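You operate a simulated robot arm through the tools that you are given. There is no shell and no other tool.

The job below is to be done with a simulated two-armed robot. You get a single attempt, and the scene is never put back.

## Task
On the top of the machine table, fold the wiping rag in half.

The check looks at the end state, three seconds after you hand in, the way a careful person would. Anything else that was tipped, shoved, dropped, spilled or broken makes it a failure. Flat cloth is picked up by pressing the open fingertips on it (5 to 10 N) and closing them slowly along it; thin cloth reads only 2 to 8 mm in the jaws.

## Robot
Two 7-joint arms with two-finger parallel grippers on one trunk, on a base that moves. Base frame: it is fixed to the floor where the robot stands at the start and does not move with it; the origin is under the middle of the robot, x ahead of it, y to its left, z up. Readings come in m, degrees, newtons and seconds.
The left shoulder is at the start at [0.05, 0.168, 1.032], the right one opposite. With the tool pointing down near the work surface each hand reaches from about 0.1 to 0.66 m from the robot's upright axis, wherever it stands, measured 20 degrees to its own side. Places, roughly: top of the machine table [-1.9, -0.8, 0.7]; wiping rag [-1.75, -1, 0.75]. Payload 1.57 kg a hand.
Tool frame (each hand has its own): the origin (TCP) lies between the finger pads and is the grasp point; the fingertips stand 0.03 m ahead of it; z points along the fingers, y is the line along which they close. The gripper opens to 0.08 m. The fingers are 0.017 m wide and 0.012 m thick; the gripper's body (0.04 by 0.082 m) begins 0.08 m behind the TCP.
Orientation is that of the tool frame in the base frame, as a unit quaternion [x, y, z, w]. With the fingers straight down and closing along the base's y, the tool's x points along the base's -x, its y along +y and its z along -z.

## Interface
- The arms move only by the tool move_arm. It takes "left_commands", "right_commands" or both (then of equal length, played together; a hand with none holds still); each is a list of rows, each a list of 7 numbers: the shift along the tool's x, y, z in m, then the turn, a rotation vector about the tool's x, y, z in rad, then the finger opening in m, from 0 to 0.08. In form: [[tx, ty, tz, ax, ay, az, fingers], ...]. A call has 1 to 20 rows; each row is the pose to reach, as a shift and turn from the pose commanded when the call began, along the tool's axes at that moment. Rows are played at 5 a second. More than 0.05 m and 8.6 degrees between two rows, or a gripper value outside its range, and nothing of the call is played. A pose out of reach is approached as far as the arm can. The call stops where the force on the tool passes 40 N (or 10 N more than at its start, if that is more) or the arm is blocked; 0.2 s more then pass. The fingers move at their own pace (about 0.045 m/s each) and stop on an object; they squeeze with about 21 N. The grip force told is the motor's: it shows also when the fingers shut on nothing. Time passes only in rows, and 0.2 s behind the last, so rows that repeat a pose let the fingers close. The reply holds the time, the measured pose of the TCP, the force on the tool along the base axes, the opening and the grip force, in the units named above and with some noise, with the torque about the TCP (base axes, N m) and any sound that the robot's microphone picked up.
- Cameras (640 x 400 px; columns grow to the right, rows downward): "scene" is now at [0.1269, 0.0069, 1.2397]; the picture's right is [0.07, -1.00, 0.00], its down [-0.59, -0.04, -0.80] and it looks along [0.80, 0.06, -0.59] (base axes); focal length 280 px, centre (320, 200). "left" rides on the left gripper at [0.072, 0.007, -0.122] in its tool frame; the picture's right is [-0.09, 1.00, 0.00], its down [-0.84, -0.08, -0.54] and it looks along [-0.54, -0.05, 0.84] (tool axes); focal length 238 px, centre (320, 200). "right" rides on the right gripper at [0.072, -0.007, -0.122] in its tool frame; the picture's right is [0.09, 1.00, 0.00], its down [-0.84, 0.08, -0.54] and it looks along [-0.54, 0.05, 0.84] (tool axes); focal length 238 px, centre (320, 200). There is no depth. A picture from a camera that has moved, and an enlarged one, comes with that camera's place and axes in the base frame and with its lens.
- snapshot(camera): a new picture of that camera. No time passes.
- slide_trunk(by): slides the trunk up (or, below 0, down) by that many m; the arms and the scene camera ride with it, the base frame stays. It gives what a move gives, with no picture.
- drive_base(legs): drives the robot by 1 to 6 legs, each [ahead, left, turn to the left] in m, m and degrees, along the robot's own axes; the way and the turn of a leg run together, so that a leg with both is an arc; at most 1.5 m and 180 degrees a leg. The arms and the cameras ride along, it lands a little off, and it stops where it bumps. It gives what a move gives.
- turn_head(pan, tilt): turns the head with the scene camera to pan (to the left, within 80 degrees either way) and tilt (down, from -29 to 69), counted from straight ahead of the robot. It gives what a move gives.
- inspect(camera, box): a new picture of the part [left, top, right, bottom] of that camera's present view, enlarged. No time passes.
- finish_job(): hands the job in; it is judged then, once.

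Places have to be worked out from the pictures, the camera data and where the tool is seen. Open the grippers and draw the arms clear of the work before you hand the job in, unless the task says otherwise.

The tools are called after "Emit:" as a command line: name --argument value ..., lists and objects as JSON in quotes. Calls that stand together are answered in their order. move_arm: Moves the arms, as the interface text tells. Its arguments: {"type":"object","properties":{"left_commands":{"type":"array","items":{"type":"array","items":{"type":"number"}}},"right_commands":{"type":"array","items":{"type":"array","items":{"type":"number"}}}},"required":[]} The other tools are called the same way: slide_trunk (by) moves the trunk up or down; drive_base (legs) drives the base; turn_head (pan, tilt) turns the head that bears the scene camera; snapshot (camera) takes a picture; inspect (camera, box) takes an enlarged picture of a part of a camera's view; finish_job () hands the job in.

At the start:

```text
clock: 0.0
left_tool_pos: [0.3158, 0.1446, 0.906]
left_ee_rot: [0.001, 1.0, 0.0, 0.0]
left_wrist_force: [-0.1, 0.6, 0.3]
left_moment: [-0.02, 0.01, 0.02]
left_grip_width: 0.0802
left_grasp_force: 0.1
right_tool_pos: [0.3732, -0.1708, 0.8793]
right_ee_rot: [0.0, 1.0, 0.0, 0.0]
right_wrist_force: [0.6, -1.0, 0.3]
right_moment: [0.01, -0.01, -0.01]
right_grip_width: 0.0801
right_grasp_force: 0.0
trunk travel left (down, up): [-0.2, 0.243]
robot x, y, heading: [-0.0009, 0.0006, -0.2]
head pan, tilt (commanded): [3.9, 36.5]
```

scene: 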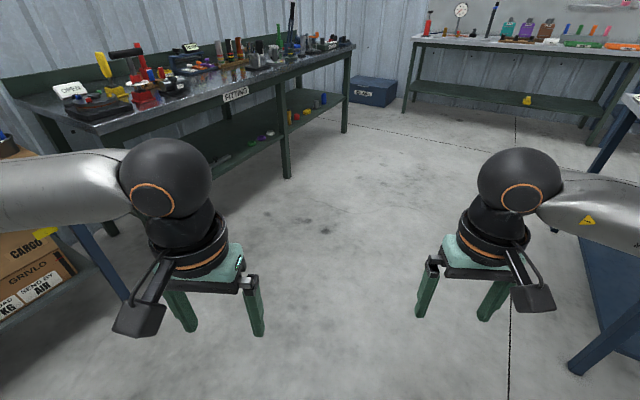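
right: 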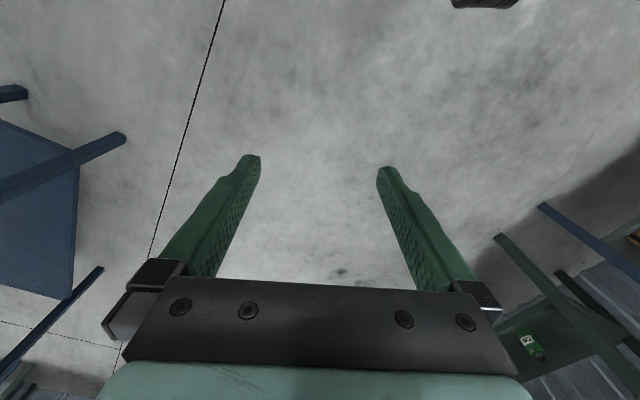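
left: 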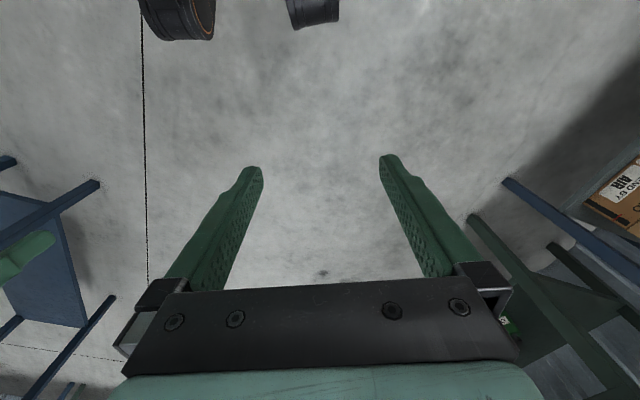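

The opening pictures show benches ahead and to the sides, and the machine table lies behind me on the right. I turn the head fully right first to see what is around before I turn the base.

Emit:
turn_head --pan -80 --tilt 25

Emit:
snapshot --camera "scene"

```text
clock: 1.6
left_tool_pos: [0.3161, 0.1454, 0.9051]
left_ee_rot: [0.0, 1.0, 0.0, 0.0]
left_wrist_force: [-1.1, 0.1, 0.4]
left_moment: [-0.01, 0.01, 0.02]
left_grip_width: 0.08
left_grasp_force: 0.2
right_tool_pos: [0.3722, -0.1718, 0.8787]
right_ee_rot: [0.0, 1.0, 0.0, 0.0]
right_wrist_force: [-0.4, -0.6, -0.4]
right_moment: [0.01, 0.0, 0.0]
right_grip_width: 0.08
right_grasp_force: 0.0
trunk travel left (down, up): [-0.2, 0.243]
robot x, y, heading: [-0.0022, 0.0015, -0.0]
head pan, tilt (commanded): [-80.0, 25.0]
```

```text
taken
camera scene: at [0.0559, -0.0898, 1.2577], right [-0.98, -0.17, 0.0], down [-0.07, 0.42, -0.91], along [0.16, -0.89, -0.42], focal length 280 px, centre (320, 200)
```

scene: 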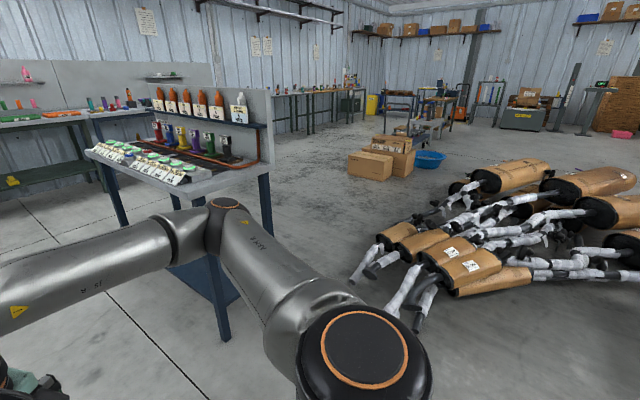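

To the right there is a bench about 1.2 m off and a pile of goods on the floor, and near me it is clear. I turn the base right in place by a moderate angle and look again.

Emit:
drive_base --legs '[[0, 0, -60]]'

Emit:
snapshot --camera "scene"

```text
clock: 4.7
left_tool_pos: [0.2808, -0.2049, 0.906]
left_ee_rot: [0.506, 0.862, 0.0, 0.0]
left_wrist_force: [0.7, 0.1, -0.2]
left_moment: [-0.02, 0.0, 0.01]
left_grip_width: 0.0799
left_grasp_force: 0.2
right_tool_pos: [0.0313, -0.4092, 0.8803]
right_ee_rot: [0.507, 0.862, 0.0, -0.001]
right_wrist_force: [-1.1, -0.3, -0.6]
right_moment: [0.0, 0.05, 0.0]
right_grip_width: 0.0802
right_grasp_force: 0.1
trunk travel left (down, up): [-0.2, 0.243]
robot x, y, heading: [0.0008, 0.0002, -61.2]
head pan, tilt (commanded): [-80.0, 25.0]
```

```text
taken
camera scene: at [-0.0521, -0.0922, 1.2577], right [-0.63, 0.78, 0.0], down [0.33, 0.27, -0.91], along [-0.7, -0.57, -0.42], focal length 280 px, centre (320, 200)
```

scene: 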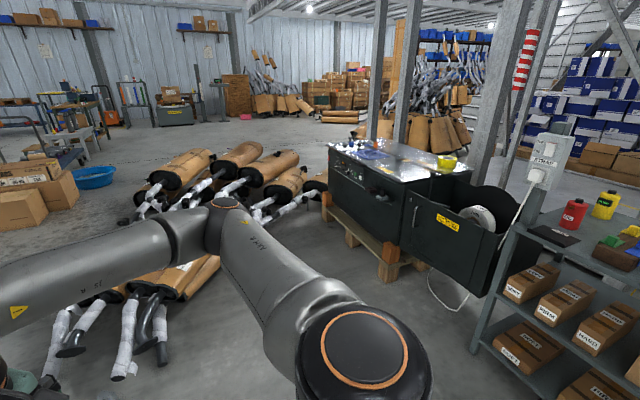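

The machine table is the dark cabinet with the metal top at about column 390. I enlarge it to see the rag and what stands around it.

Emit:
inspect --camera "scene" --box '[310, 120, 500, 240]'

Emit:
turn_head --pan -80 --tilt 45

Emit:
snapshot --camera "scene"

```text
3.33 times, centred on (405, 180) of scene
camera zoom: at [-0.0521, -0.0922, 1.2577], right [-0.63, 0.78, 0.0], down [0.33, 0.27, -0.91], along [-0.7, -0.57, -0.42], focal length 932 px, centre (37, 267)
```

zoom: 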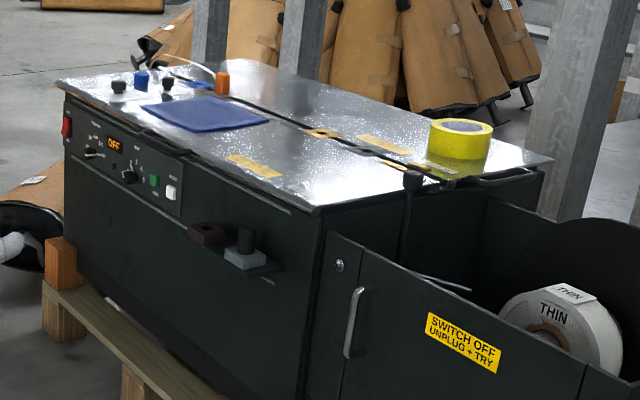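

```text
clock: 5.5
left_tool_pos: [0.2812, -0.2054, 0.9053]
left_ee_rot: [0.506, 0.862, -0.001, 0.0]
left_wrist_force: [0.8, 0.2, 0.2]
left_moment: [-0.01, -0.06, 0.0]
left_grip_width: 0.0801
left_grasp_force: 0.1
right_tool_pos: [0.0313, -0.4093, 0.8793]
right_ee_rot: [0.507, 0.862, 0.0, 0.0]
right_wrist_force: [-0.5, -0.3, -0.7]
right_moment: [0.0, 0.03, -0.01]
right_grip_width: 0.0799
right_grasp_force: 0.1
trunk travel left (down, up): [-0.2, 0.243]
robot x, y, heading: [0.0023, -0.001, -61.1]
head pan, tilt (commanded): [-80.0, 45.0]
```

```text
taken
camera scene: at [-0.0437, -0.0854, 1.2272], right [-0.63, 0.78, 0.0], down [0.55, 0.45, -0.71], along [-0.55, -0.45, -0.71], focal length 280 px, centre (320, 200)
```

scene: 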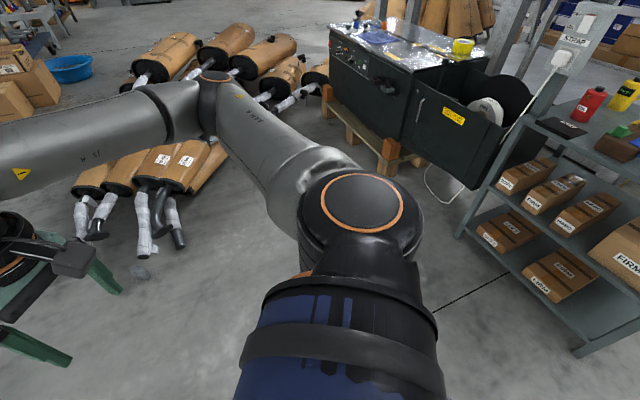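

The blue rag lies near the front edge of the metal top at about (-1.66, -0.98), and the machine's front edge runs roughly along (0.43, 0.90). I turn the base to face it, raise the trunk for clearance, and look at the floor in front.

Emit:
drive_base --legs '[[0, 0, -80]]'

Emit:
slide_trunk --by 0.15

Emit:
turn_head --pan 0 --tilt 30

Emit:
snapshot --camera "scene"

```text
clock: 9.3
left_tool_pos: [-0.1531, -0.3128, 0.9047]
left_ee_rot: [0.942, 0.335, 0.0, 0.0]
left_wrist_force: [-0.4, 0.4, 0.2]
left_moment: [0.03, 0.0, 0.03]
left_grip_width: 0.0799
left_grasp_force: 0.2
right_tool_pos: [-0.3976, -0.102, 0.8798]
right_ee_rot: [0.942, 0.334, 0.001, 0.0]
right_wrist_force: [-0.4, -0.5, -0.5]
right_moment: [0.01, 0.0, 0.03]
right_grip_width: 0.08
right_grasp_force: 0.1
trunk travel left (down, up): [-0.2, 0.243]
robot x, y, heading: [0.0017, -0.001, -140.9]
head pan, tilt (commanded): [-80.0, 45.0]
```

```text
clock: 11.1
left_tool_pos: [-0.1537, -0.3128, 1.0548]
left_ee_rot: [0.942, 0.336, 0.001, 0.0]
left_wrist_force: [-0.5, -0.1, -0.1]
left_moment: [0.01, -0.02, -0.01]
left_grip_width: 0.0801
left_grasp_force: 0.2
right_tool_pos: [-0.3986, -0.1026, 1.0299]
right_ee_rot: [0.942, 0.335, 0.0, 0.0]
right_wrist_force: [0.1, -0.5, 0.7]
right_moment: [0.03, 0.0, -0.01]
right_grip_width: 0.08
right_grasp_force: 0.0
trunk travel left (down, up): [-0.35, 0.093]
robot x, y, heading: [0.0009, -0.0011, -141.0]
head pan, tilt (commanded): [-80.0, 45.0]
```

```text
clock: 12.6
left_tool_pos: [-0.1535, -0.3107, 1.056]
left_ee_rot: [0.943, 0.334, 0.0, 0.0]
left_wrist_force: [-0.9, 0.1, 0.1]
left_moment: [0.01, -0.01, 0.01]
left_grip_width: 0.0799
left_grasp_force: 0.0
right_tool_pos: [-0.3988, -0.103, 1.0302]
right_ee_rot: [0.942, 0.334, -0.001, 0.0]
right_wrist_force: [-0.8, -0.2, 0.4]
right_moment: [0.0, -0.02, 0.0]
right_grip_width: 0.0799
right_grasp_force: 0.1
trunk travel left (down, up): [-0.35, 0.093]
robot x, y, heading: [-0.0028, 0.0023, -140.7]
head pan, tilt (commanded): [0.0, 30.0]
```

```text
taken
camera scene: at [-0.1013, -0.0814, 1.3998], right [-0.63, 0.78, 0.0], down [0.39, 0.32, -0.87], along [-0.67, -0.55, -0.5], focal length 280 px, centre (320, 200)
```

scene: 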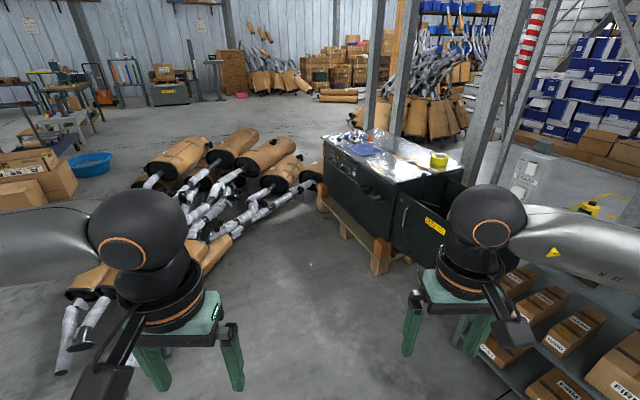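

The floor between me and the machine front is open, with the pile of goods to the left. I enlarge the machine and its pallet to place the edges better.

Emit:
inspect --camera "scene" --box '[300, 120, 480, 280]'

Emit:
inspect --camera "scene" --box '[180, 120, 340, 260]'

```text
2.50 times, centred on (390, 200) of scene
camera zoom: at [-0.1013, -0.0814, 1.3998], right [-0.63, 0.78, 0.0], down [0.39, 0.32, -0.87], along [-0.67, -0.55, -0.5], focal length 699 px, centre (145, 200)
```

zoom: 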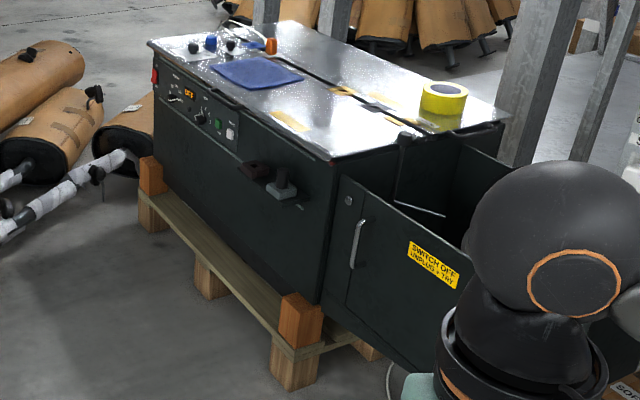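

```text
2.86 times, centred on (260, 190) of scene
camera zoom: at [-0.1013, -0.0814, 1.3998], right [-0.63, 0.78, 0.0], down [0.39, 0.32, -0.87], along [-0.67, -0.55, -0.5], focal length 799 px, centre (491, 229)
```

zoom: 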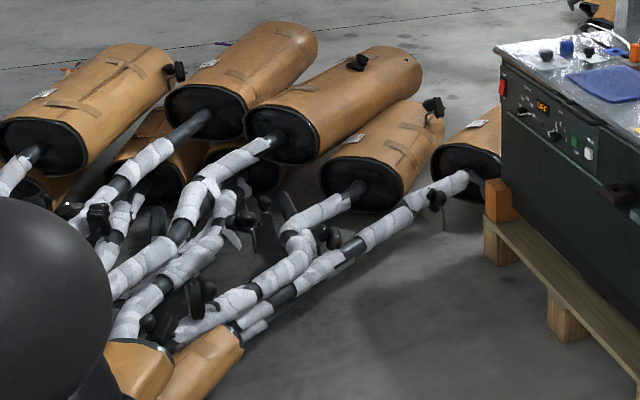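

The pallet front is about flush with the top's front edge, and the pile is left of it. I need to know how far my own base reaches forward, so I look steeply down.

Emit:
turn_head --pan 0 --tilt 69

Emit:
snapshot --camera "scene"

```text
clock: 13.7
left_tool_pos: [-0.1527, -0.313, 1.0555]
left_ee_rot: [0.942, 0.335, 0.0, 0.0]
left_wrist_force: [0.1, -0.1, 0.3]
left_moment: [-0.01, -0.02, -0.01]
left_grip_width: 0.0798
left_grasp_force: 0.2
right_tool_pos: [-0.3976, -0.102, 1.0285]
right_ee_rot: [0.942, 0.335, 0.0, -0.001]
right_wrist_force: [0.5, 0.0, 0.1]
right_moment: [-0.02, 0.05, 0.03]
right_grip_width: 0.0803
right_grasp_force: 0.0
trunk travel left (down, up): [-0.35, 0.093]
robot x, y, heading: [-0.001, -0.0023, -141.1]
head pan, tilt (commanded): [0.0, 68.8]
```

```text
taken
camera scene: at [-0.0745, -0.0597, 1.3483], right [-0.63, 0.78, 0.0], down [0.72, 0.59, -0.36], along [-0.28, -0.23, -0.93], focal length 280 px, centre (320, 200)
```

scene: 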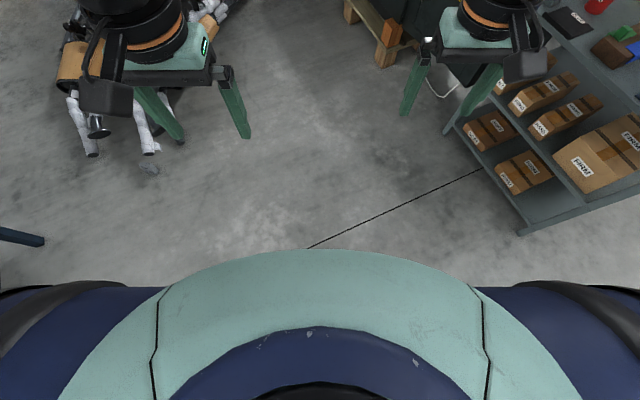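

The chest hides the base, but the hand cameras look almost straight down beside it. I take both hand pictures to measure the base front.

Emit:
snapshot --camera "left"

Emit:
snapshot --camera "right"

```text
taken
camera left: at [-0.0935, -0.2715, 1.1772], right [0.56, -0.83, 0.0], down [-0.7, -0.47, 0.54], along [-0.45, -0.3, -0.84], focal length 238 px, centre (320, 200)
```

left: 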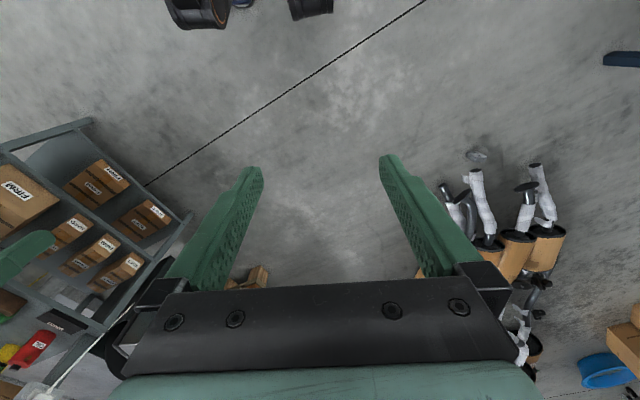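

```text
taken
camera right: at [-0.3464, -0.0508, 1.1515], right [0.7, -0.71, 0.0], down [-0.6, -0.59, 0.54], along [-0.39, -0.38, -0.84], focal length 238 px, centre (320, 200)
```

right: 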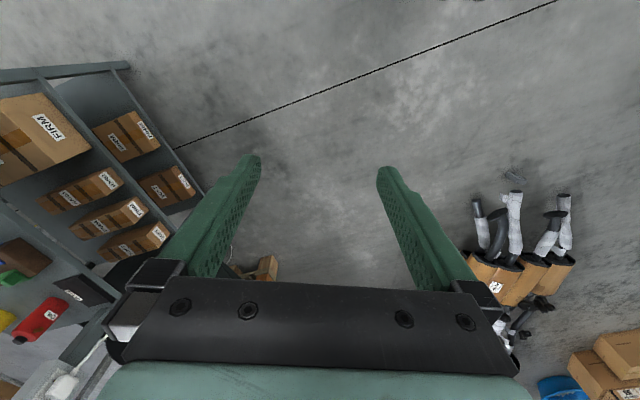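

The base front lies about 0.15 to 0.2 m ahead of my axis, so standing about 0.38 m from the machine front should be clear. I drive 0.9 m ahead through the open floor and then turn square to the machine front.

Emit:
drive_base --legs '[[0.9, 0, 0]]'

Emit:
turn_head --pan 0 --tilt 40

Emit:
snapshot --camera "scene"

```text
clock: 18.4
left_tool_pos: [-0.8361, -0.8834, 1.0555]
left_ee_rot: [0.94, 0.342, 0.0, 0.0]
left_wrist_force: [0.0, -0.6, 0.4]
left_moment: [0.0, 0.01, 0.04]
left_grip_width: 0.0801
left_grasp_force: 0.0
right_tool_pos: [-1.0832, -0.6765, 1.0305]
right_ee_rot: [0.94, 0.342, 0.0, 0.0]
right_wrist_force: [0.2, 0.6, 0.5]
right_moment: [0.02, 0.01, 0.0]
right_grip_width: 0.08
right_grasp_force: 0.1
trunk travel left (down, up): [-0.35, 0.093]
robot x, y, heading: [-0.6858, -0.5712, -140.1]
head pan, tilt (commanded): [0.0, 68.8]
```

```text
clock: 19.3
left_tool_pos: [-0.8375, -0.8822, 1.0551]
left_ee_rot: [0.94, 0.341, 0.0, 0.0]
left_wrist_force: [-0.3, 0.3, -0.4]
left_moment: [-0.03, -0.02, 0.01]
left_grip_width: 0.0802
left_grasp_force: 0.0
right_tool_pos: [-1.0838, -0.676, 1.0301]
right_ee_rot: [0.94, 0.342, -0.001, 0.0]
right_wrist_force: [-0.2, -0.5, -0.4]
right_moment: [-0.02, 0.01, -0.03]
right_grip_width: 0.08
right_grasp_force: 0.0
trunk travel left (down, up): [-0.35, 0.093]
robot x, y, heading: [-0.6889, -0.5709, -140.1]
head pan, tilt (commanded): [0.0, 40.0]
```

```text
taken
camera scene: at [-0.7834, -0.6476, 1.3844], right [-0.64, 0.77, 0.0], down [0.49, 0.41, -0.77], along [-0.59, -0.49, -0.64], focal length 280 px, centre (320, 200)
```

scene: 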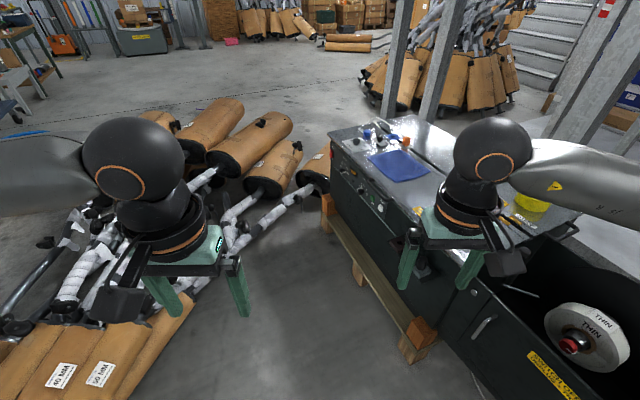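

The rag is now plainly visible on the front-left part of the machine top. I enlarge it to triangulate its height, corners and neighbours.

Emit:
inspect --camera "scene" --box '[310, 100, 470, 200]'

Emit:
inspect --camera "scene" --box '[300, 180, 500, 400]'

```text
4.00 times, centred on (390, 150) of scene
camera zoom: at [-0.7834, -0.6476, 1.3844], right [-0.64, 0.77, 0.0], down [0.49, 0.41, -0.77], along [-0.59, -0.49, -0.64], focal length 1119 px, centre (40, 400)
```

zoom: 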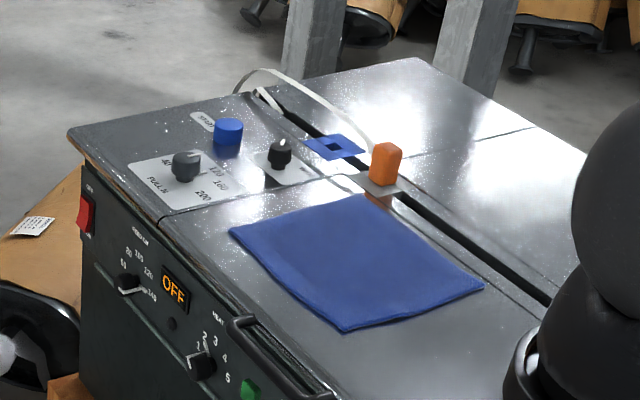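

```text
1.82 times, centred on (400, 290) of scene
camera zoom: at [-0.7834, -0.6476, 1.3844], right [-0.64, 0.77, 0.0], down [0.49, 0.41, -0.77], along [-0.59, -0.49, -0.64], focal length 509 px, centre (174, 36)
```

zoom: 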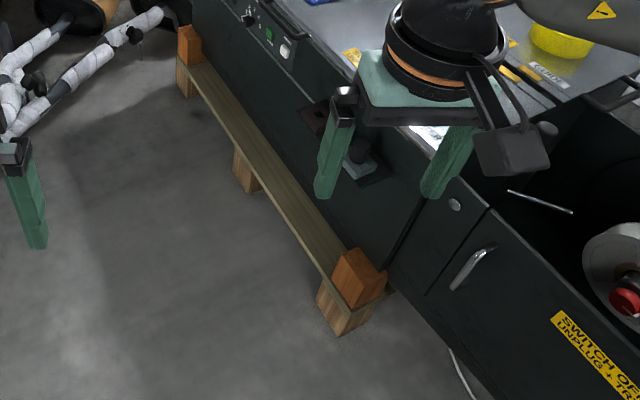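

The rag measures about 0.21 by 0.18 m with its long side parallel to the machine front, and it lies 7 cm inside the front edge. An orange knob stands just behind its far left corner. I turn square to the front and come forward a bit.

Emit:
drive_base --legs '[[0, 0, -66.5], [0.22, 0, 0]]'

Emit:
turn_head --pan 35 --tilt 45

Emit:
snapshot --camera "scene"

Emit:
snapshot --camera "left"

```text
clock: 23.9
left_tool_pos: [-1.2358, -0.4625, 1.0563]
left_ee_rot: [0.975, -0.224, 0.0, -0.001]
left_wrist_force: [0.1, 0.5, -0.5]
left_moment: [-0.04, -0.01, 0.02]
left_grip_width: 0.08
left_grasp_force: 0.1
right_tool_pos: [-1.1467, -0.1536, 1.0307]
right_ee_rot: [0.974, -0.224, 0.0, 0.0]
right_wrist_force: [-0.2, 0.0, -0.1]
right_moment: [0.0, 0.03, -0.01]
right_grip_width: 0.0801
right_grasp_force: 0.1
trunk travel left (down, up): [-0.35, 0.093]
robot x, y, heading: [-0.8855, -0.4704, 153.9]
head pan, tilt (commanded): [0.0, 40.0]
```

```text
clock: 24.9
left_tool_pos: [-1.2335, -0.4631, 1.055]
left_ee_rot: [0.974, -0.225, 0.0, 0.0]
left_wrist_force: [-0.1, 0.1, 0.3]
left_moment: [0.02, -0.01, 0.03]
left_grip_width: 0.08
left_grasp_force: 0.0
right_tool_pos: [-1.148, -0.1535, 1.0292]
right_ee_rot: [0.974, -0.225, 0.0, 0.0]
right_wrist_force: [0.1, -0.6, -0.4]
right_moment: [-0.02, 0.04, 0.0]
right_grip_width: 0.0799
right_grasp_force: 0.1
trunk travel left (down, up): [-0.35, 0.093]
robot x, y, heading: [-0.8869, -0.4739, 154.1]
head pan, tilt (commanded): [35.0, 45.0]
```

```text
taken
camera scene: at [-1.0034, -0.4652, 1.3772], right [-0.16, 0.99, 0.0], down [0.7, 0.11, -0.71], along [-0.7, -0.11, -0.71], focal length 280 px, centre (320, 200)
```

scene: 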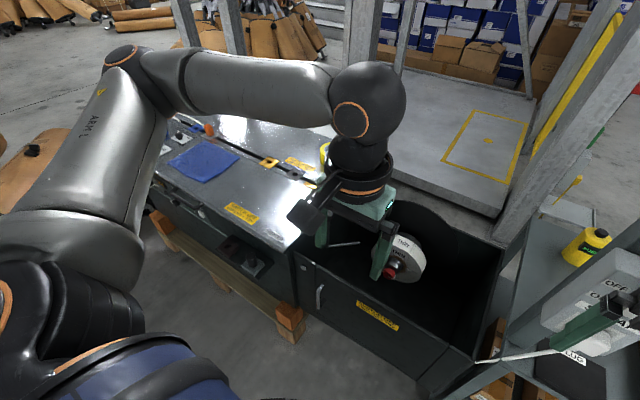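

```text
taken
camera left: at [-1.173, -0.5004, 1.1773], right [-0.52, -0.85, 0.0], down [-0.72, 0.44, 0.54], along [-0.46, 0.28, -0.84], focal length 238 px, centre (320, 200)
```

left: 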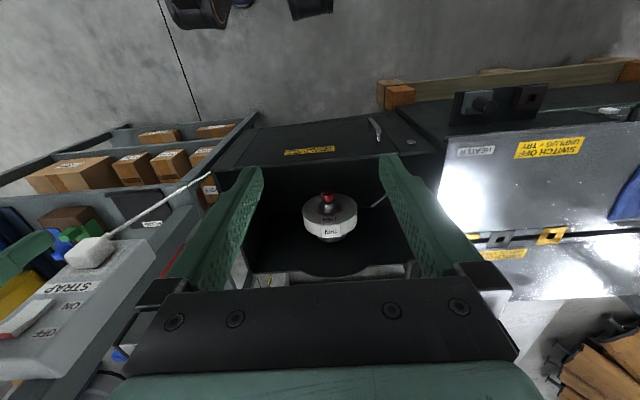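

I am square to the machine now, with the bin and pallet fronts ahead clear of my base. I enlarge the rag once more to fix its place before sliding left along the front.

Emit:
inspect --camera "scene" --box '[140, 110, 300, 210]'

Emit:
inspect --camera "left" --box '[440, 60, 640, 320]'

```text
4.00 times, centred on (220, 160) of scene
camera zoom: at [-1.0034, -0.4652, 1.3772], right [-0.16, 0.99, 0.0], down [0.7, 0.11, -0.71], along [-0.7, -0.11, -0.71], focal length 1119 px, centre (720, 360)
```

zoom: 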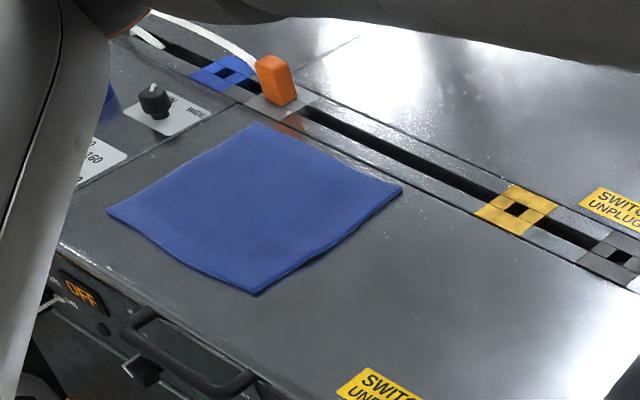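

```text
1.54 times, centred on (540, 190) of left
camera zoom: at [-1.173, -0.5004, 1.1773], right [-0.52, -0.85, 0.0], down [-0.72, 0.44, 0.54], along [-0.46, 0.28, -0.84], focal length 367 px, centre (-18, 215)
```

zoom: 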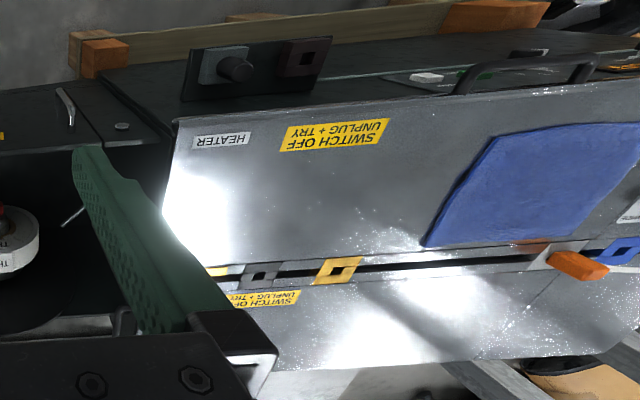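

Triangulation puts the top at z about 0.71 and the rag centre at about (-1.81, -1.056), turned 155°, nearly square to my heading. I slide left 0.9 m along the front at the present distance and then check.

Emit:
drive_base --legs '[[0, 0.5, 0]]'

Emit:
snapshot --camera "scene"

Emit:
snapshot --camera "left"

Emit:
snapshot --camera "right"

```text
clock: 29.8
left_tool_pos: [-1.4537, -0.9163, 1.0556]
left_ee_rot: [0.975, -0.222, 0.0, 0.0]
left_wrist_force: [-0.1, 0.2, 0.0]
left_moment: [-0.02, -0.02, 0.03]
left_grip_width: 0.08
left_grasp_force: 0.0
right_tool_pos: [-1.3679, -0.6047, 1.0315]
right_ee_rot: [0.975, -0.222, 0.0, -0.001]
right_wrist_force: [0.2, -0.1, 0.7]
right_moment: [0.0, 0.01, -0.03]
right_grip_width: 0.0799
right_grasp_force: 0.0
trunk travel left (down, up): [-0.35, 0.093]
robot x, y, heading: [-1.1104, -0.9215, 154.3]
head pan, tilt (commanded): [35.0, 45.0]
```

```text
taken
camera scene: at [-1.2224, -0.9176, 1.3772], right [-0.16, 0.99, 0.0], down [0.7, 0.11, -0.71], along [-0.7, -0.11, -0.71], focal length 280 px, centre (320, 200)
```

scene: 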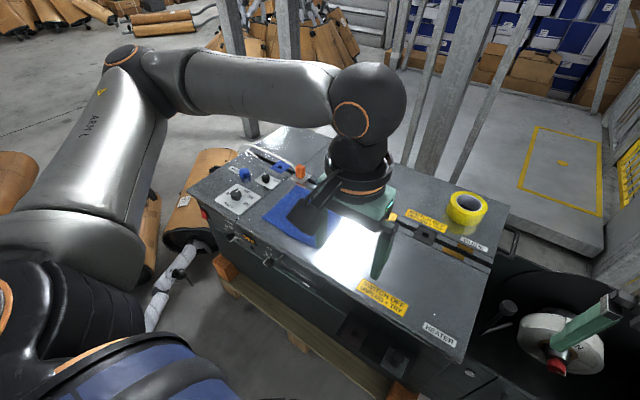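

```text
taken
camera left: at [-1.3919, -0.9534, 1.1772], right [-0.52, -0.86, 0.0], down [-0.72, 0.43, 0.54], along [-0.46, 0.28, -0.84], focal length 238 px, centre (320, 200)
```

left: 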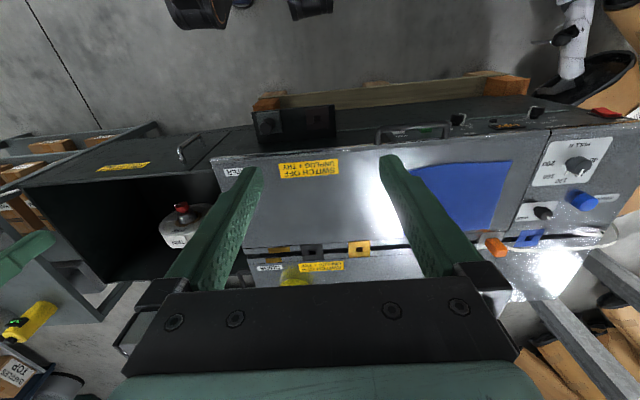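

```text
taken
camera right: at [-1.2999, -0.6304, 1.1515], right [-0.35, -0.94, 0.0], down [-0.79, 0.29, 0.54], along [-0.51, 0.19, -0.84], focal length 238 px, centre (320, 200)
```

right: 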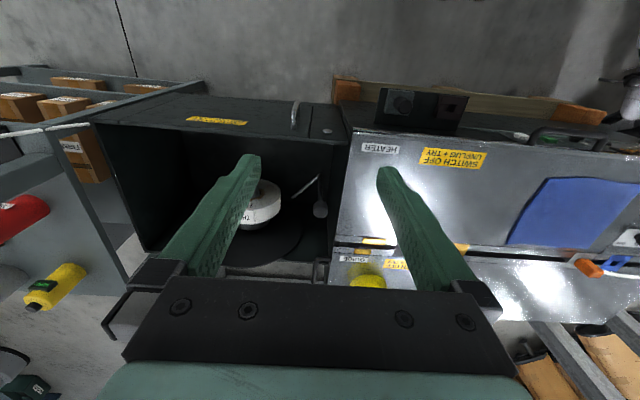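

The strip in front of the machine is clear and the nearest goods on the left stay about 0.3 m away. I slide the remaining 0.41 m left.

Emit:
drive_base --legs '[[0, 0.41, 0.5]]'

Emit:
turn_head --pan 0 --tilt 60

Emit:
snapshot --camera "scene"

Emit:
snapshot --camera "left"

Emit:
snapshot --camera "right"

```text
clock: 33.9
left_tool_pos: [-1.6308, -1.2861, 1.056]
left_ee_rot: [0.975, -0.222, 0.0, 0.001]
left_wrist_force: [-1.1, -0.1, 0.6]
left_moment: [-0.02, 0.02, 0.02]
left_grip_width: 0.0799
left_grasp_force: 0.1
right_tool_pos: [-1.5448, -0.9735, 1.0301]
right_ee_rot: [0.975, -0.222, 0.0, 0.0]
right_wrist_force: [-0.2, 0.1, 0.1]
right_moment: [0.02, -0.02, 0.01]
right_grip_width: 0.08
right_grasp_force: 0.0
trunk travel left (down, up): [-0.35, 0.093]
robot x, y, heading: [-1.2813, -1.2872, 154.3]
head pan, tilt (commanded): [35.0, 45.0]
```

```text
clock: 34.9
left_tool_pos: [-1.6309, -1.2845, 1.0552]
left_ee_rot: [0.975, -0.222, -0.001, 0.0]
left_wrist_force: [-0.2, 1.4, 0.1]
left_moment: [0.0, 0.0, 0.0]
left_grip_width: 0.0799
left_grasp_force: 0.0
right_tool_pos: [-1.5446, -0.9726, 1.0298]
right_ee_rot: [0.975, -0.222, 0.0, 0.0]
right_wrist_force: [-0.6, 0.3, 0.3]
right_moment: [0.04, 0.01, -0.05]
right_grip_width: 0.0802
right_grasp_force: 0.0
trunk travel left (down, up): [-0.35, 0.093]
robot x, y, heading: [-1.2807, -1.2892, 154.5]
head pan, tilt (commanded): [0.0, 60.0]
```

```text
taken
camera scene: at [-1.3786, -1.2427, 1.3577], right [0.43, 0.9, 0.0], down [0.78, -0.37, -0.5], along [-0.45, 0.22, -0.87], focal length 280 px, centre (320, 200)
```

scene: 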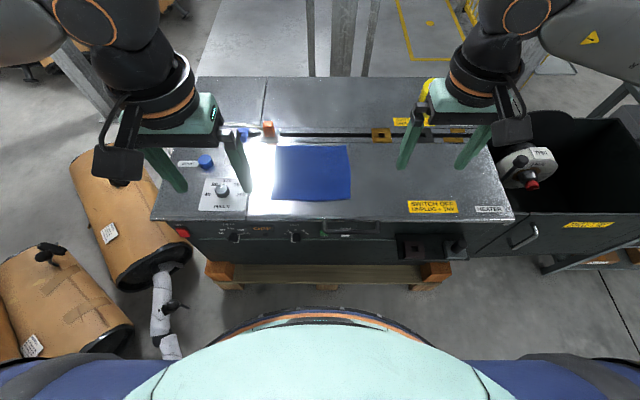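

```text
taken
camera left: at [-1.5681, -1.3211, 1.1773], right [-0.51, -0.86, 0.0], down [-0.72, 0.43, 0.54], along [-0.47, 0.28, -0.84], focal length 238 px, centre (320, 200)
```

left: 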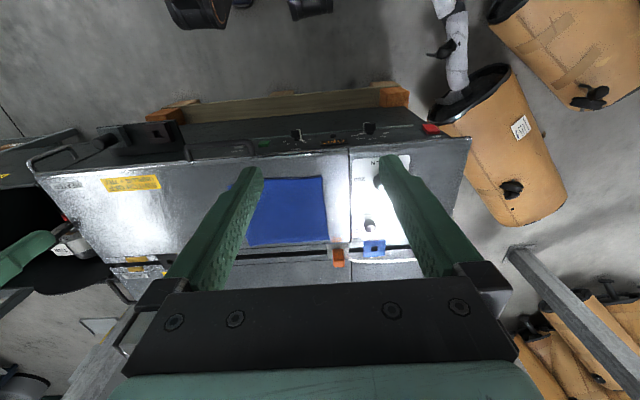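

```text
taken
camera right: at [-1.4769, -0.9977, 1.1515], right [-0.35, -0.94, 0.0], down [-0.79, 0.29, 0.54], along [-0.51, 0.19, -0.84], focal length 238 px, centre (320, 200)
```

right: 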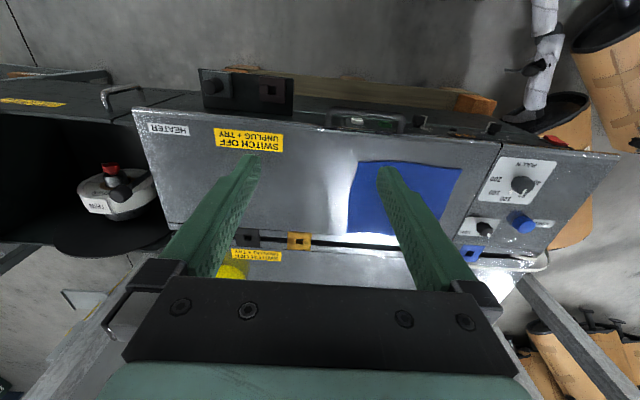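

I now stand facing the rag, which sits almost in the middle of my view with its near edge a little inside the front edge. I enlarge it to compute its corners precisely.

Emit:
inspect --camera "scene" --box '[240, 110, 400, 210]'

Emit:
inspect --camera "left" --box '[220, 150, 420, 275]'

```text
4.00 times, centred on (320, 160) of scene
camera zoom: at [-1.3786, -1.2427, 1.3577], right [0.43, 0.9, 0.0], down [0.78, -0.37, -0.5], along [-0.45, 0.22, -0.87], focal length 1119 px, centre (320, 360)
```

zoom: 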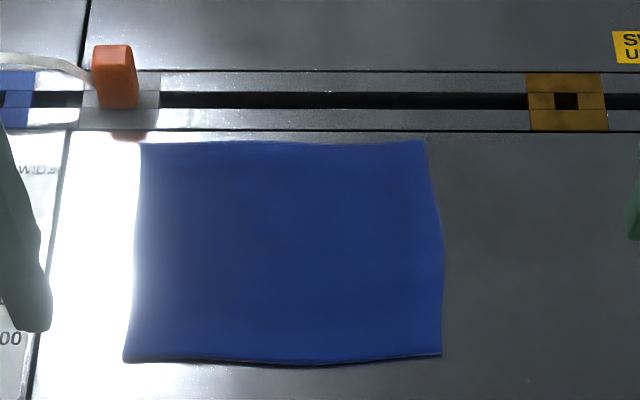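

```text
3.20 times, centred on (320, 212) of left
camera zoom: at [-1.5681, -1.3211, 1.1773], right [-0.51, -0.86, 0.0], down [-0.72, 0.43, 0.54], along [-0.47, 0.28, -0.84], focal length 763 px, centre (320, 160)
```

zoom: 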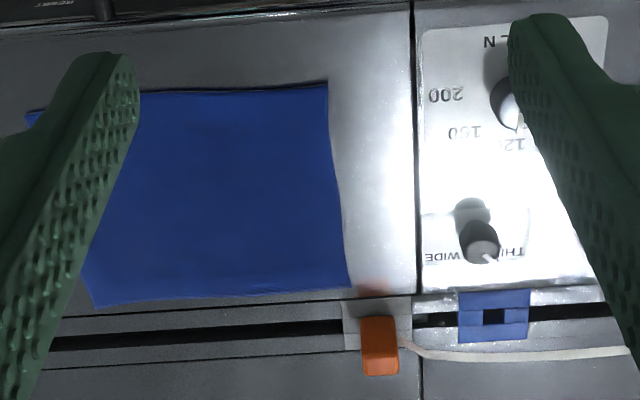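

In the robot frame the rag spans 0.484 to 0.673 m ahead and from 0.134 m left to 0.081 m right, square to me. I move 0.09 m ahead and 0.025 m left to bring it within comfortable reach.

Emit:
drive_base --legs '[[0.09, 0.025, 0]]'

Emit:
snapshot --camera "scene"

Emit:
inspect --camera "scene" --box '[220, 130, 420, 255]'

```text
clock: 36.0
left_tool_pos: [-1.7227, -1.2687, 1.0552]
left_ee_rot: [0.975, -0.221, 0.002, 0.0]
left_wrist_force: [0.5, 0.7, -0.4]
left_moment: [0.0, 0.01, -0.01]
left_grip_width: 0.08
left_grasp_force: 0.2
right_tool_pos: [-1.6372, -0.9574, 1.0305]
right_ee_rot: [0.975, -0.221, 0.001, 0.001]
right_wrist_force: [-0.4, -0.3, -0.3]
right_moment: [-0.05, 0.03, -0.01]
right_grip_width: 0.0802
right_grasp_force: 0.1
trunk travel left (down, up): [-0.35, 0.093]
robot x, y, heading: [-1.3733, -1.2739, 154.5]
head pan, tilt (commanded): [0.0, 60.0]
```

```text
taken
camera scene: at [-1.4719, -1.2258, 1.3576], right [0.43, 0.9, 0.0], down [0.78, -0.37, -0.5], along [-0.45, 0.21, -0.87], focal length 280 px, centre (320, 200)
```

scene: 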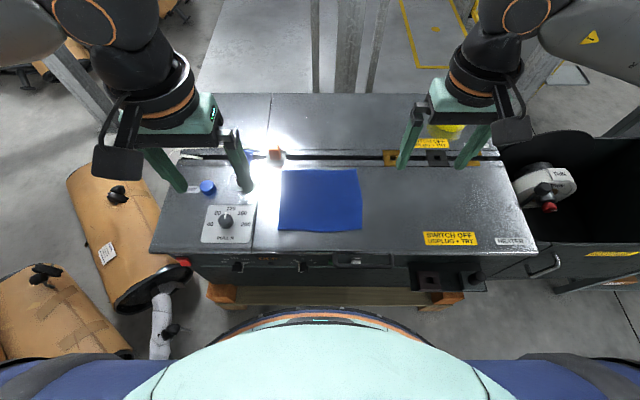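

```text
3.20 times, centred on (320, 192) of scene
camera zoom: at [-1.4719, -1.2258, 1.3576], right [0.43, 0.9, 0.0], down [0.78, -0.37, -0.5], along [-0.45, 0.21, -0.87], focal length 895 px, centre (320, 224)
```

zoom: 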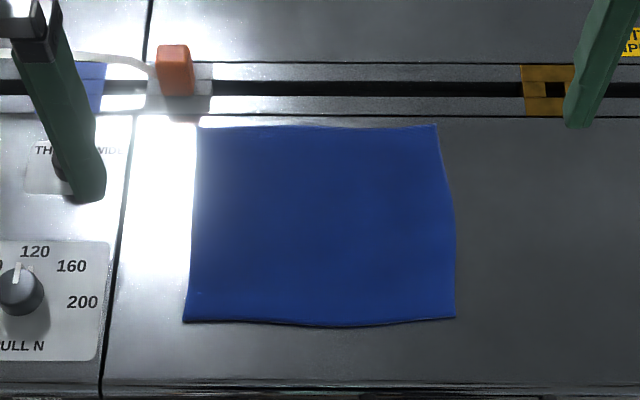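

The rag now spans 0.396 to 0.585 m ahead and ±0.107 m sideways in my frame, and its centre is 0.49 m straight ahead. I will pinch the far edge with both hands and fold it toward me. First I lower the trunk back to the starting height for better reach, with the fingertips still about 14 cm above the top.

Emit:
slide_trunk --by -0.15

Emit:
snapshot --camera "scene"

Emit:
snapshot --camera "left"

Emit:
snapshot --camera "right"

```text
clock: 37.8
left_tool_pos: [-1.7228, -1.2685, 0.9047]
left_ee_rot: [0.975, -0.221, 0.0, 0.0]
left_wrist_force: [-1.1, 0.3, -0.2]
left_moment: [0.0, 0.0, -0.01]
left_grip_width: 0.08
left_grasp_force: 0.0
right_tool_pos: [-1.6373, -0.9578, 0.88]
right_ee_rot: [0.975, -0.22, -0.001, 0.0]
right_wrist_force: [0.4, 0.5, 0.1]
right_moment: [-0.01, 0.0, 0.01]
right_grip_width: 0.08
right_grasp_force: 0.2
trunk travel left (down, up): [-0.2, 0.243]
robot x, y, heading: [-1.3726, -1.2685, 154.1]
head pan, tilt (commanded): [0.0, 60.0]
```

```text
taken
camera scene: at [-1.4708, -1.2261, 1.2077], right [0.43, 0.9, 0.0], down [0.78, -0.37, -0.5], along [-0.45, 0.22, -0.87], focal length 280 px, centre (320, 200)
```

scene: 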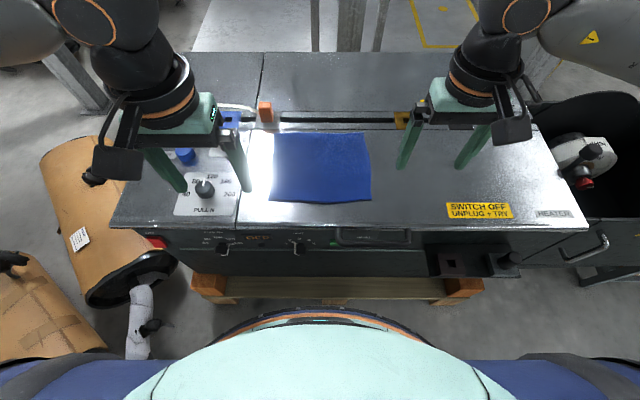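

```text
taken
camera left: at [-1.6602, -1.3048, 1.0273], right [-0.51, -0.86, 0.0], down [-0.72, 0.43, 0.54], along [-0.47, 0.28, -0.84], focal length 238 px, centre (320, 200)
```

left: 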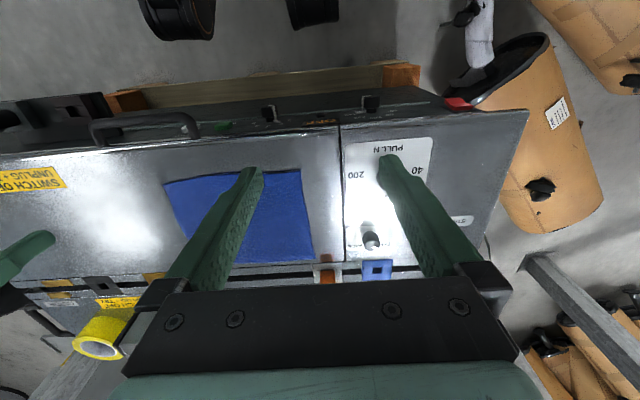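

```text
taken
camera right: at [-1.5696, -0.9813, 1.0015], right [-0.34, -0.94, 0.0], down [-0.79, 0.29, 0.54], along [-0.51, 0.19, -0.84], focal length 238 px, centre (320, 200)
```

right: 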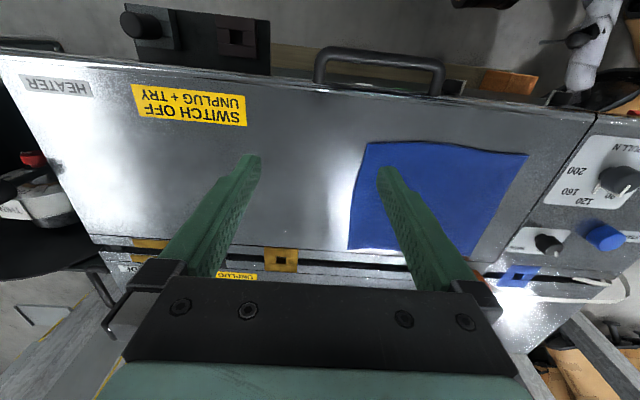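

I enlarge the rag from this new height to check its corner coordinates against the earlier estimate.

Emit:
inspect --camera "scene" --box '[220, 95, 420, 220]'

Emit:
inspect --camera "right" --box '[330, 120, 570, 270]'

```text
3.20 times, centred on (320, 158) of scene
camera zoom: at [-1.4708, -1.2261, 1.2077], right [0.43, 0.9, 0.0], down [0.78, -0.37, -0.5], along [-0.45, 0.22, -0.87], focal length 895 px, centre (320, 336)
```

zoom: 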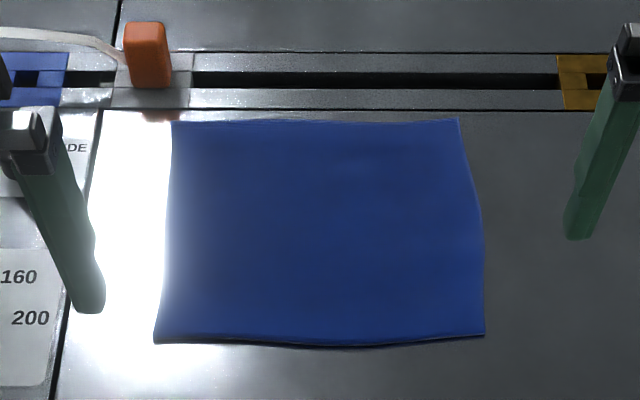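

```text
2.67 times, centred on (450, 195) of right
camera zoom: at [-1.5696, -0.9813, 1.0015], right [-0.34, -0.94, 0.0], down [-0.79, 0.29, 0.54], along [-0.51, 0.19, -0.84], focal length 636 px, centre (-27, 213)
```

zoom: 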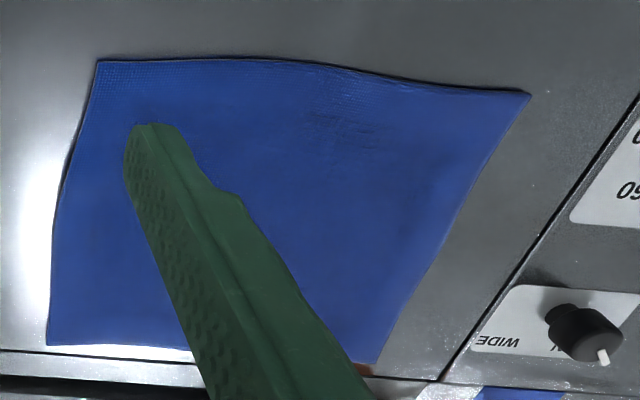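

Two camera heights agree on z of about 0.705 for the top, with the far edge at 0.587 to 0.590 m ahead. I bring both hands over the far edge, 7.3 cm either side of its middle, hovering with fingertips at about z 0.77 and opening 0.04 m.

Emit:
move_arm --left_commands '[[-0.0332, -0.0088, 0.0131, 0, 0, 0, 0.07], [-0.0664, -0.0177, 0.0262, 0, 0, 0, 0.06], [-0.0995, -0.0265, 0.0393, 0, 0, 0, 0.05], [-0.1327, -0.0353, 0.0524, 0, 0, 0, 0.04], [-0.1659, -0.0441, 0.0654, 0, 0, 0, 0.04], [-0.1991, -0.053, 0.0785, 0, 0, 0, 0.04], [-0.2322, -0.0618, 0.0916, 0, 0, 0, 0.04], [-0.2654, -0.0706, 0.1047, 0, 0, 0, 0.04], [-0.2654, -0.0706, 0.1047, 0, 0, 0, 0.04]]' --right_commands '[[-0.0264, 0.0126, 0.01, 0, 0, 0, 0.07], [-0.0527, 0.0252, 0.02, 0, 0, 0, 0.06], [-0.0791, 0.0378, 0.03, 0, 0, 0, 0.05], [-0.1055, 0.0504, 0.04, 0, 0, 0, 0.04], [-0.1318, 0.063, 0.05, 0, 0, 0, 0.04], [-0.1582, 0.0756, 0.06, 0, 0, 0, 0.04], [-0.1845, 0.0882, 0.07, 0, 0, 0, 0.04], [-0.2109, 0.1008, 0.08, 0, 0, 0, 0.04], [-0.2109, 0.1008, 0.08, 0, 0, 0, 0.04]]'

Emit:
snapshot --camera "scene"

Emit:
snapshot --camera "left"

Emit:
snapshot --camera "right"

```text
clock: 39.8
left_tool_pos: [-1.9329, -1.0919, 0.8015]
left_ee_rot: [0.975, -0.222, 0.0, 0.0]
left_wrist_force: [0.4, 1.1, 0.4]
left_moment: [0.01, -0.01, -0.03]
left_grip_width: 0.0404
left_grasp_force: 0.1
right_tool_pos: [-1.8723, -0.9577, 0.8021]
right_ee_rot: [0.976, -0.22, 0.0, 0.0]
right_wrist_force: [-0.1, -0.8, -0.3]
right_moment: [0.01, 0.03, -0.01]
right_grip_width: 0.0401
right_grasp_force: 0.0
trunk travel left (down, up): [-0.2, 0.243]
robot x, y, heading: [-1.3736, -1.2707, 154.7]
head pan, tilt (commanded): [0.0, 60.0]
```

```text
taken
camera scene: at [-1.4709, -1.226, 1.2077], right [0.43, 0.9, 0.0], down [0.78, -0.37, -0.5], along [-0.45, 0.21, -0.87], focal length 280 px, centre (320, 200)
```

scene: 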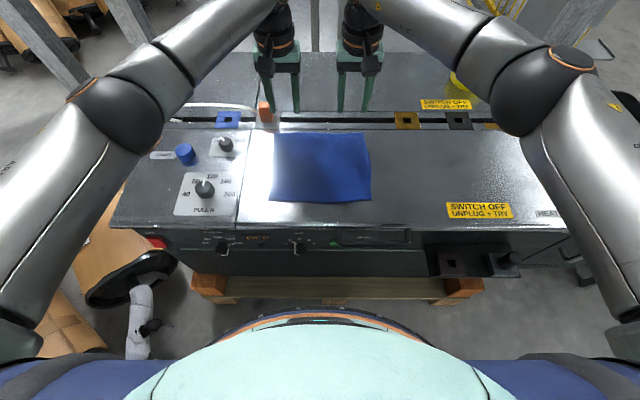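

```text
taken
camera left: at [-1.8719, -1.1281, 0.9227], right [-0.51, -0.86, 0.0], down [-0.72, 0.43, 0.54], along [-0.47, 0.28, -0.84], focal length 238 px, centre (320, 200)
```

left: 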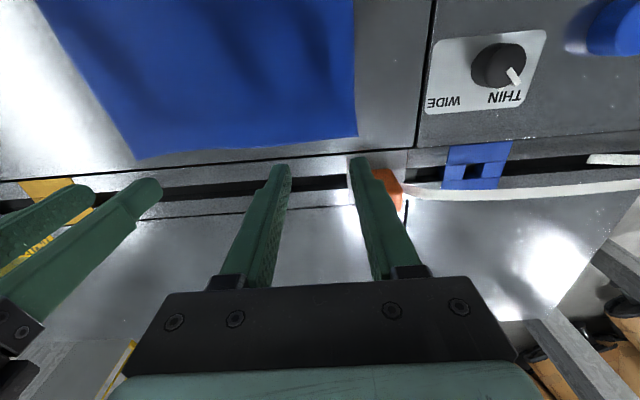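

```text
taken
camera right: at [-1.8038, -0.9819, 0.9227], right [-0.34, -0.94, 0.0], down [-0.79, 0.29, 0.54], along [-0.51, 0.19, -0.84], focal length 238 px, centre (320, 200)
```

right: 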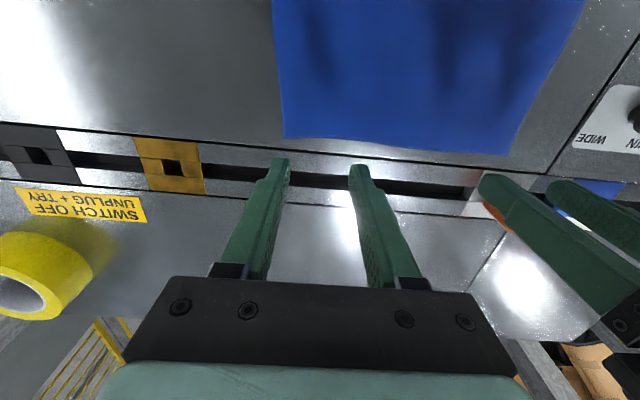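

The hand cameras put both TCPs within about 1 mm of the far edge and roughly 3.3 cm in from the corners, and the orange knob is clear of the left outer finger. I shift both 3.5 mm inward and descend until the fingertips are a few mm above the cloth.

Emit:
move_arm --left_commands '[[0.0035, 0.003, 0.015, 0, 0, 0, 0.036], [0.0035, 0.003, 0.03, 0, 0, 0, 0.036], [0.0035, 0.003, 0.045, 0, 0, 0, 0.036], [0.0035, 0.003, 0.055, 0, 0, 0, 0.036], [0.0035, 0.003, 0.06, 0, 0, 0, 0.036], [0.0035, 0.003, 0.06, 0, 0, 0, 0.036]]' --right_commands '[[0.0035, 0.001, 0.015, 0, 0, 0, 0.036], [0.0035, 0.001, 0.03, 0, 0, 0, 0.036], [0.0035, 0.001, 0.045, 0, 0, 0, 0.036], [0.0035, 0.001, 0.055, 0, 0, 0, 0.036], [0.0035, 0.001, 0.0605, 0, 0, 0, 0.036], [0.0035, 0.001, 0.0605, 0, 0, 0, 0.036]]'

Emit:
snapshot --camera "left"

Emit:
snapshot --camera "right"

```text
clock: 41.2
left_tool_pos: [-1.9295, -1.0948, 0.7408]
left_ee_rot: [0.975, -0.221, -0.001, 0.0]
left_wrist_force: [-0.4, 0.5, -0.2]
left_moment: [0.01, -0.01, -0.02]
left_grip_width: 0.036
left_grasp_force: 0.0
right_tool_pos: [-1.8676, -0.9599, 0.7403]
right_ee_rot: [0.975, -0.22, 0.0, 0.0]
right_wrist_force: [-1.5, -0.7, -0.2]
right_moment: [0.02, -0.01, -0.01]
right_grip_width: 0.0361
right_grasp_force: 0.1
trunk travel left (down, up): [-0.2, 0.243]
robot x, y, heading: [-1.3724, -1.2768, 154.6]
head pan, tilt (commanded): [0.0, 60.0]
```

```text
taken
camera left: at [-1.8683, -1.1317, 0.8615], right [-0.51, -0.86, 0.0], down [-0.72, 0.43, 0.54], along [-0.47, 0.28, -0.84], focal length 238 px, centre (320, 200)
```

left: 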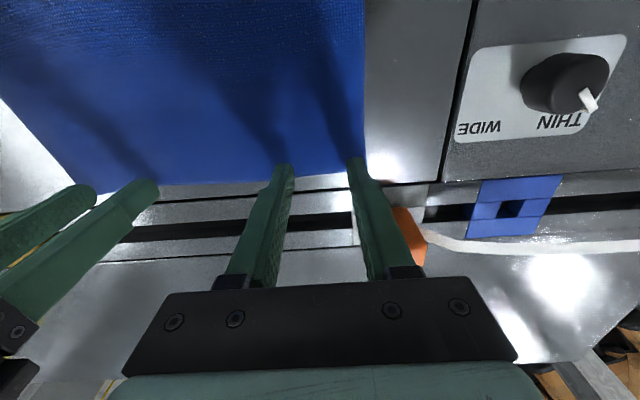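

```text
taken
camera right: at [-1.8006, -0.9839, 0.8609], right [-0.35, -0.94, 0.0], down [-0.79, 0.29, 0.54], along [-0.51, 0.19, -0.84], focal length 238 px, centre (320, 200)
```

right: 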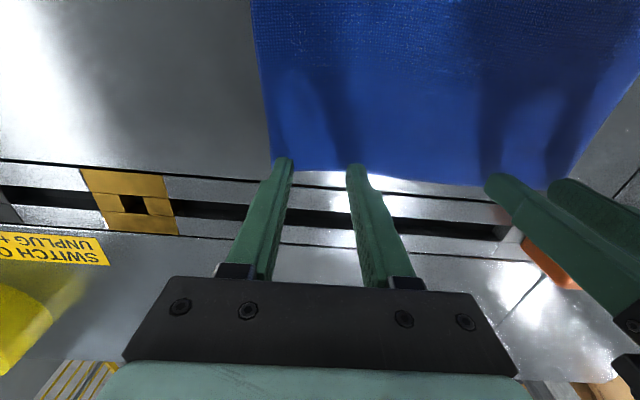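

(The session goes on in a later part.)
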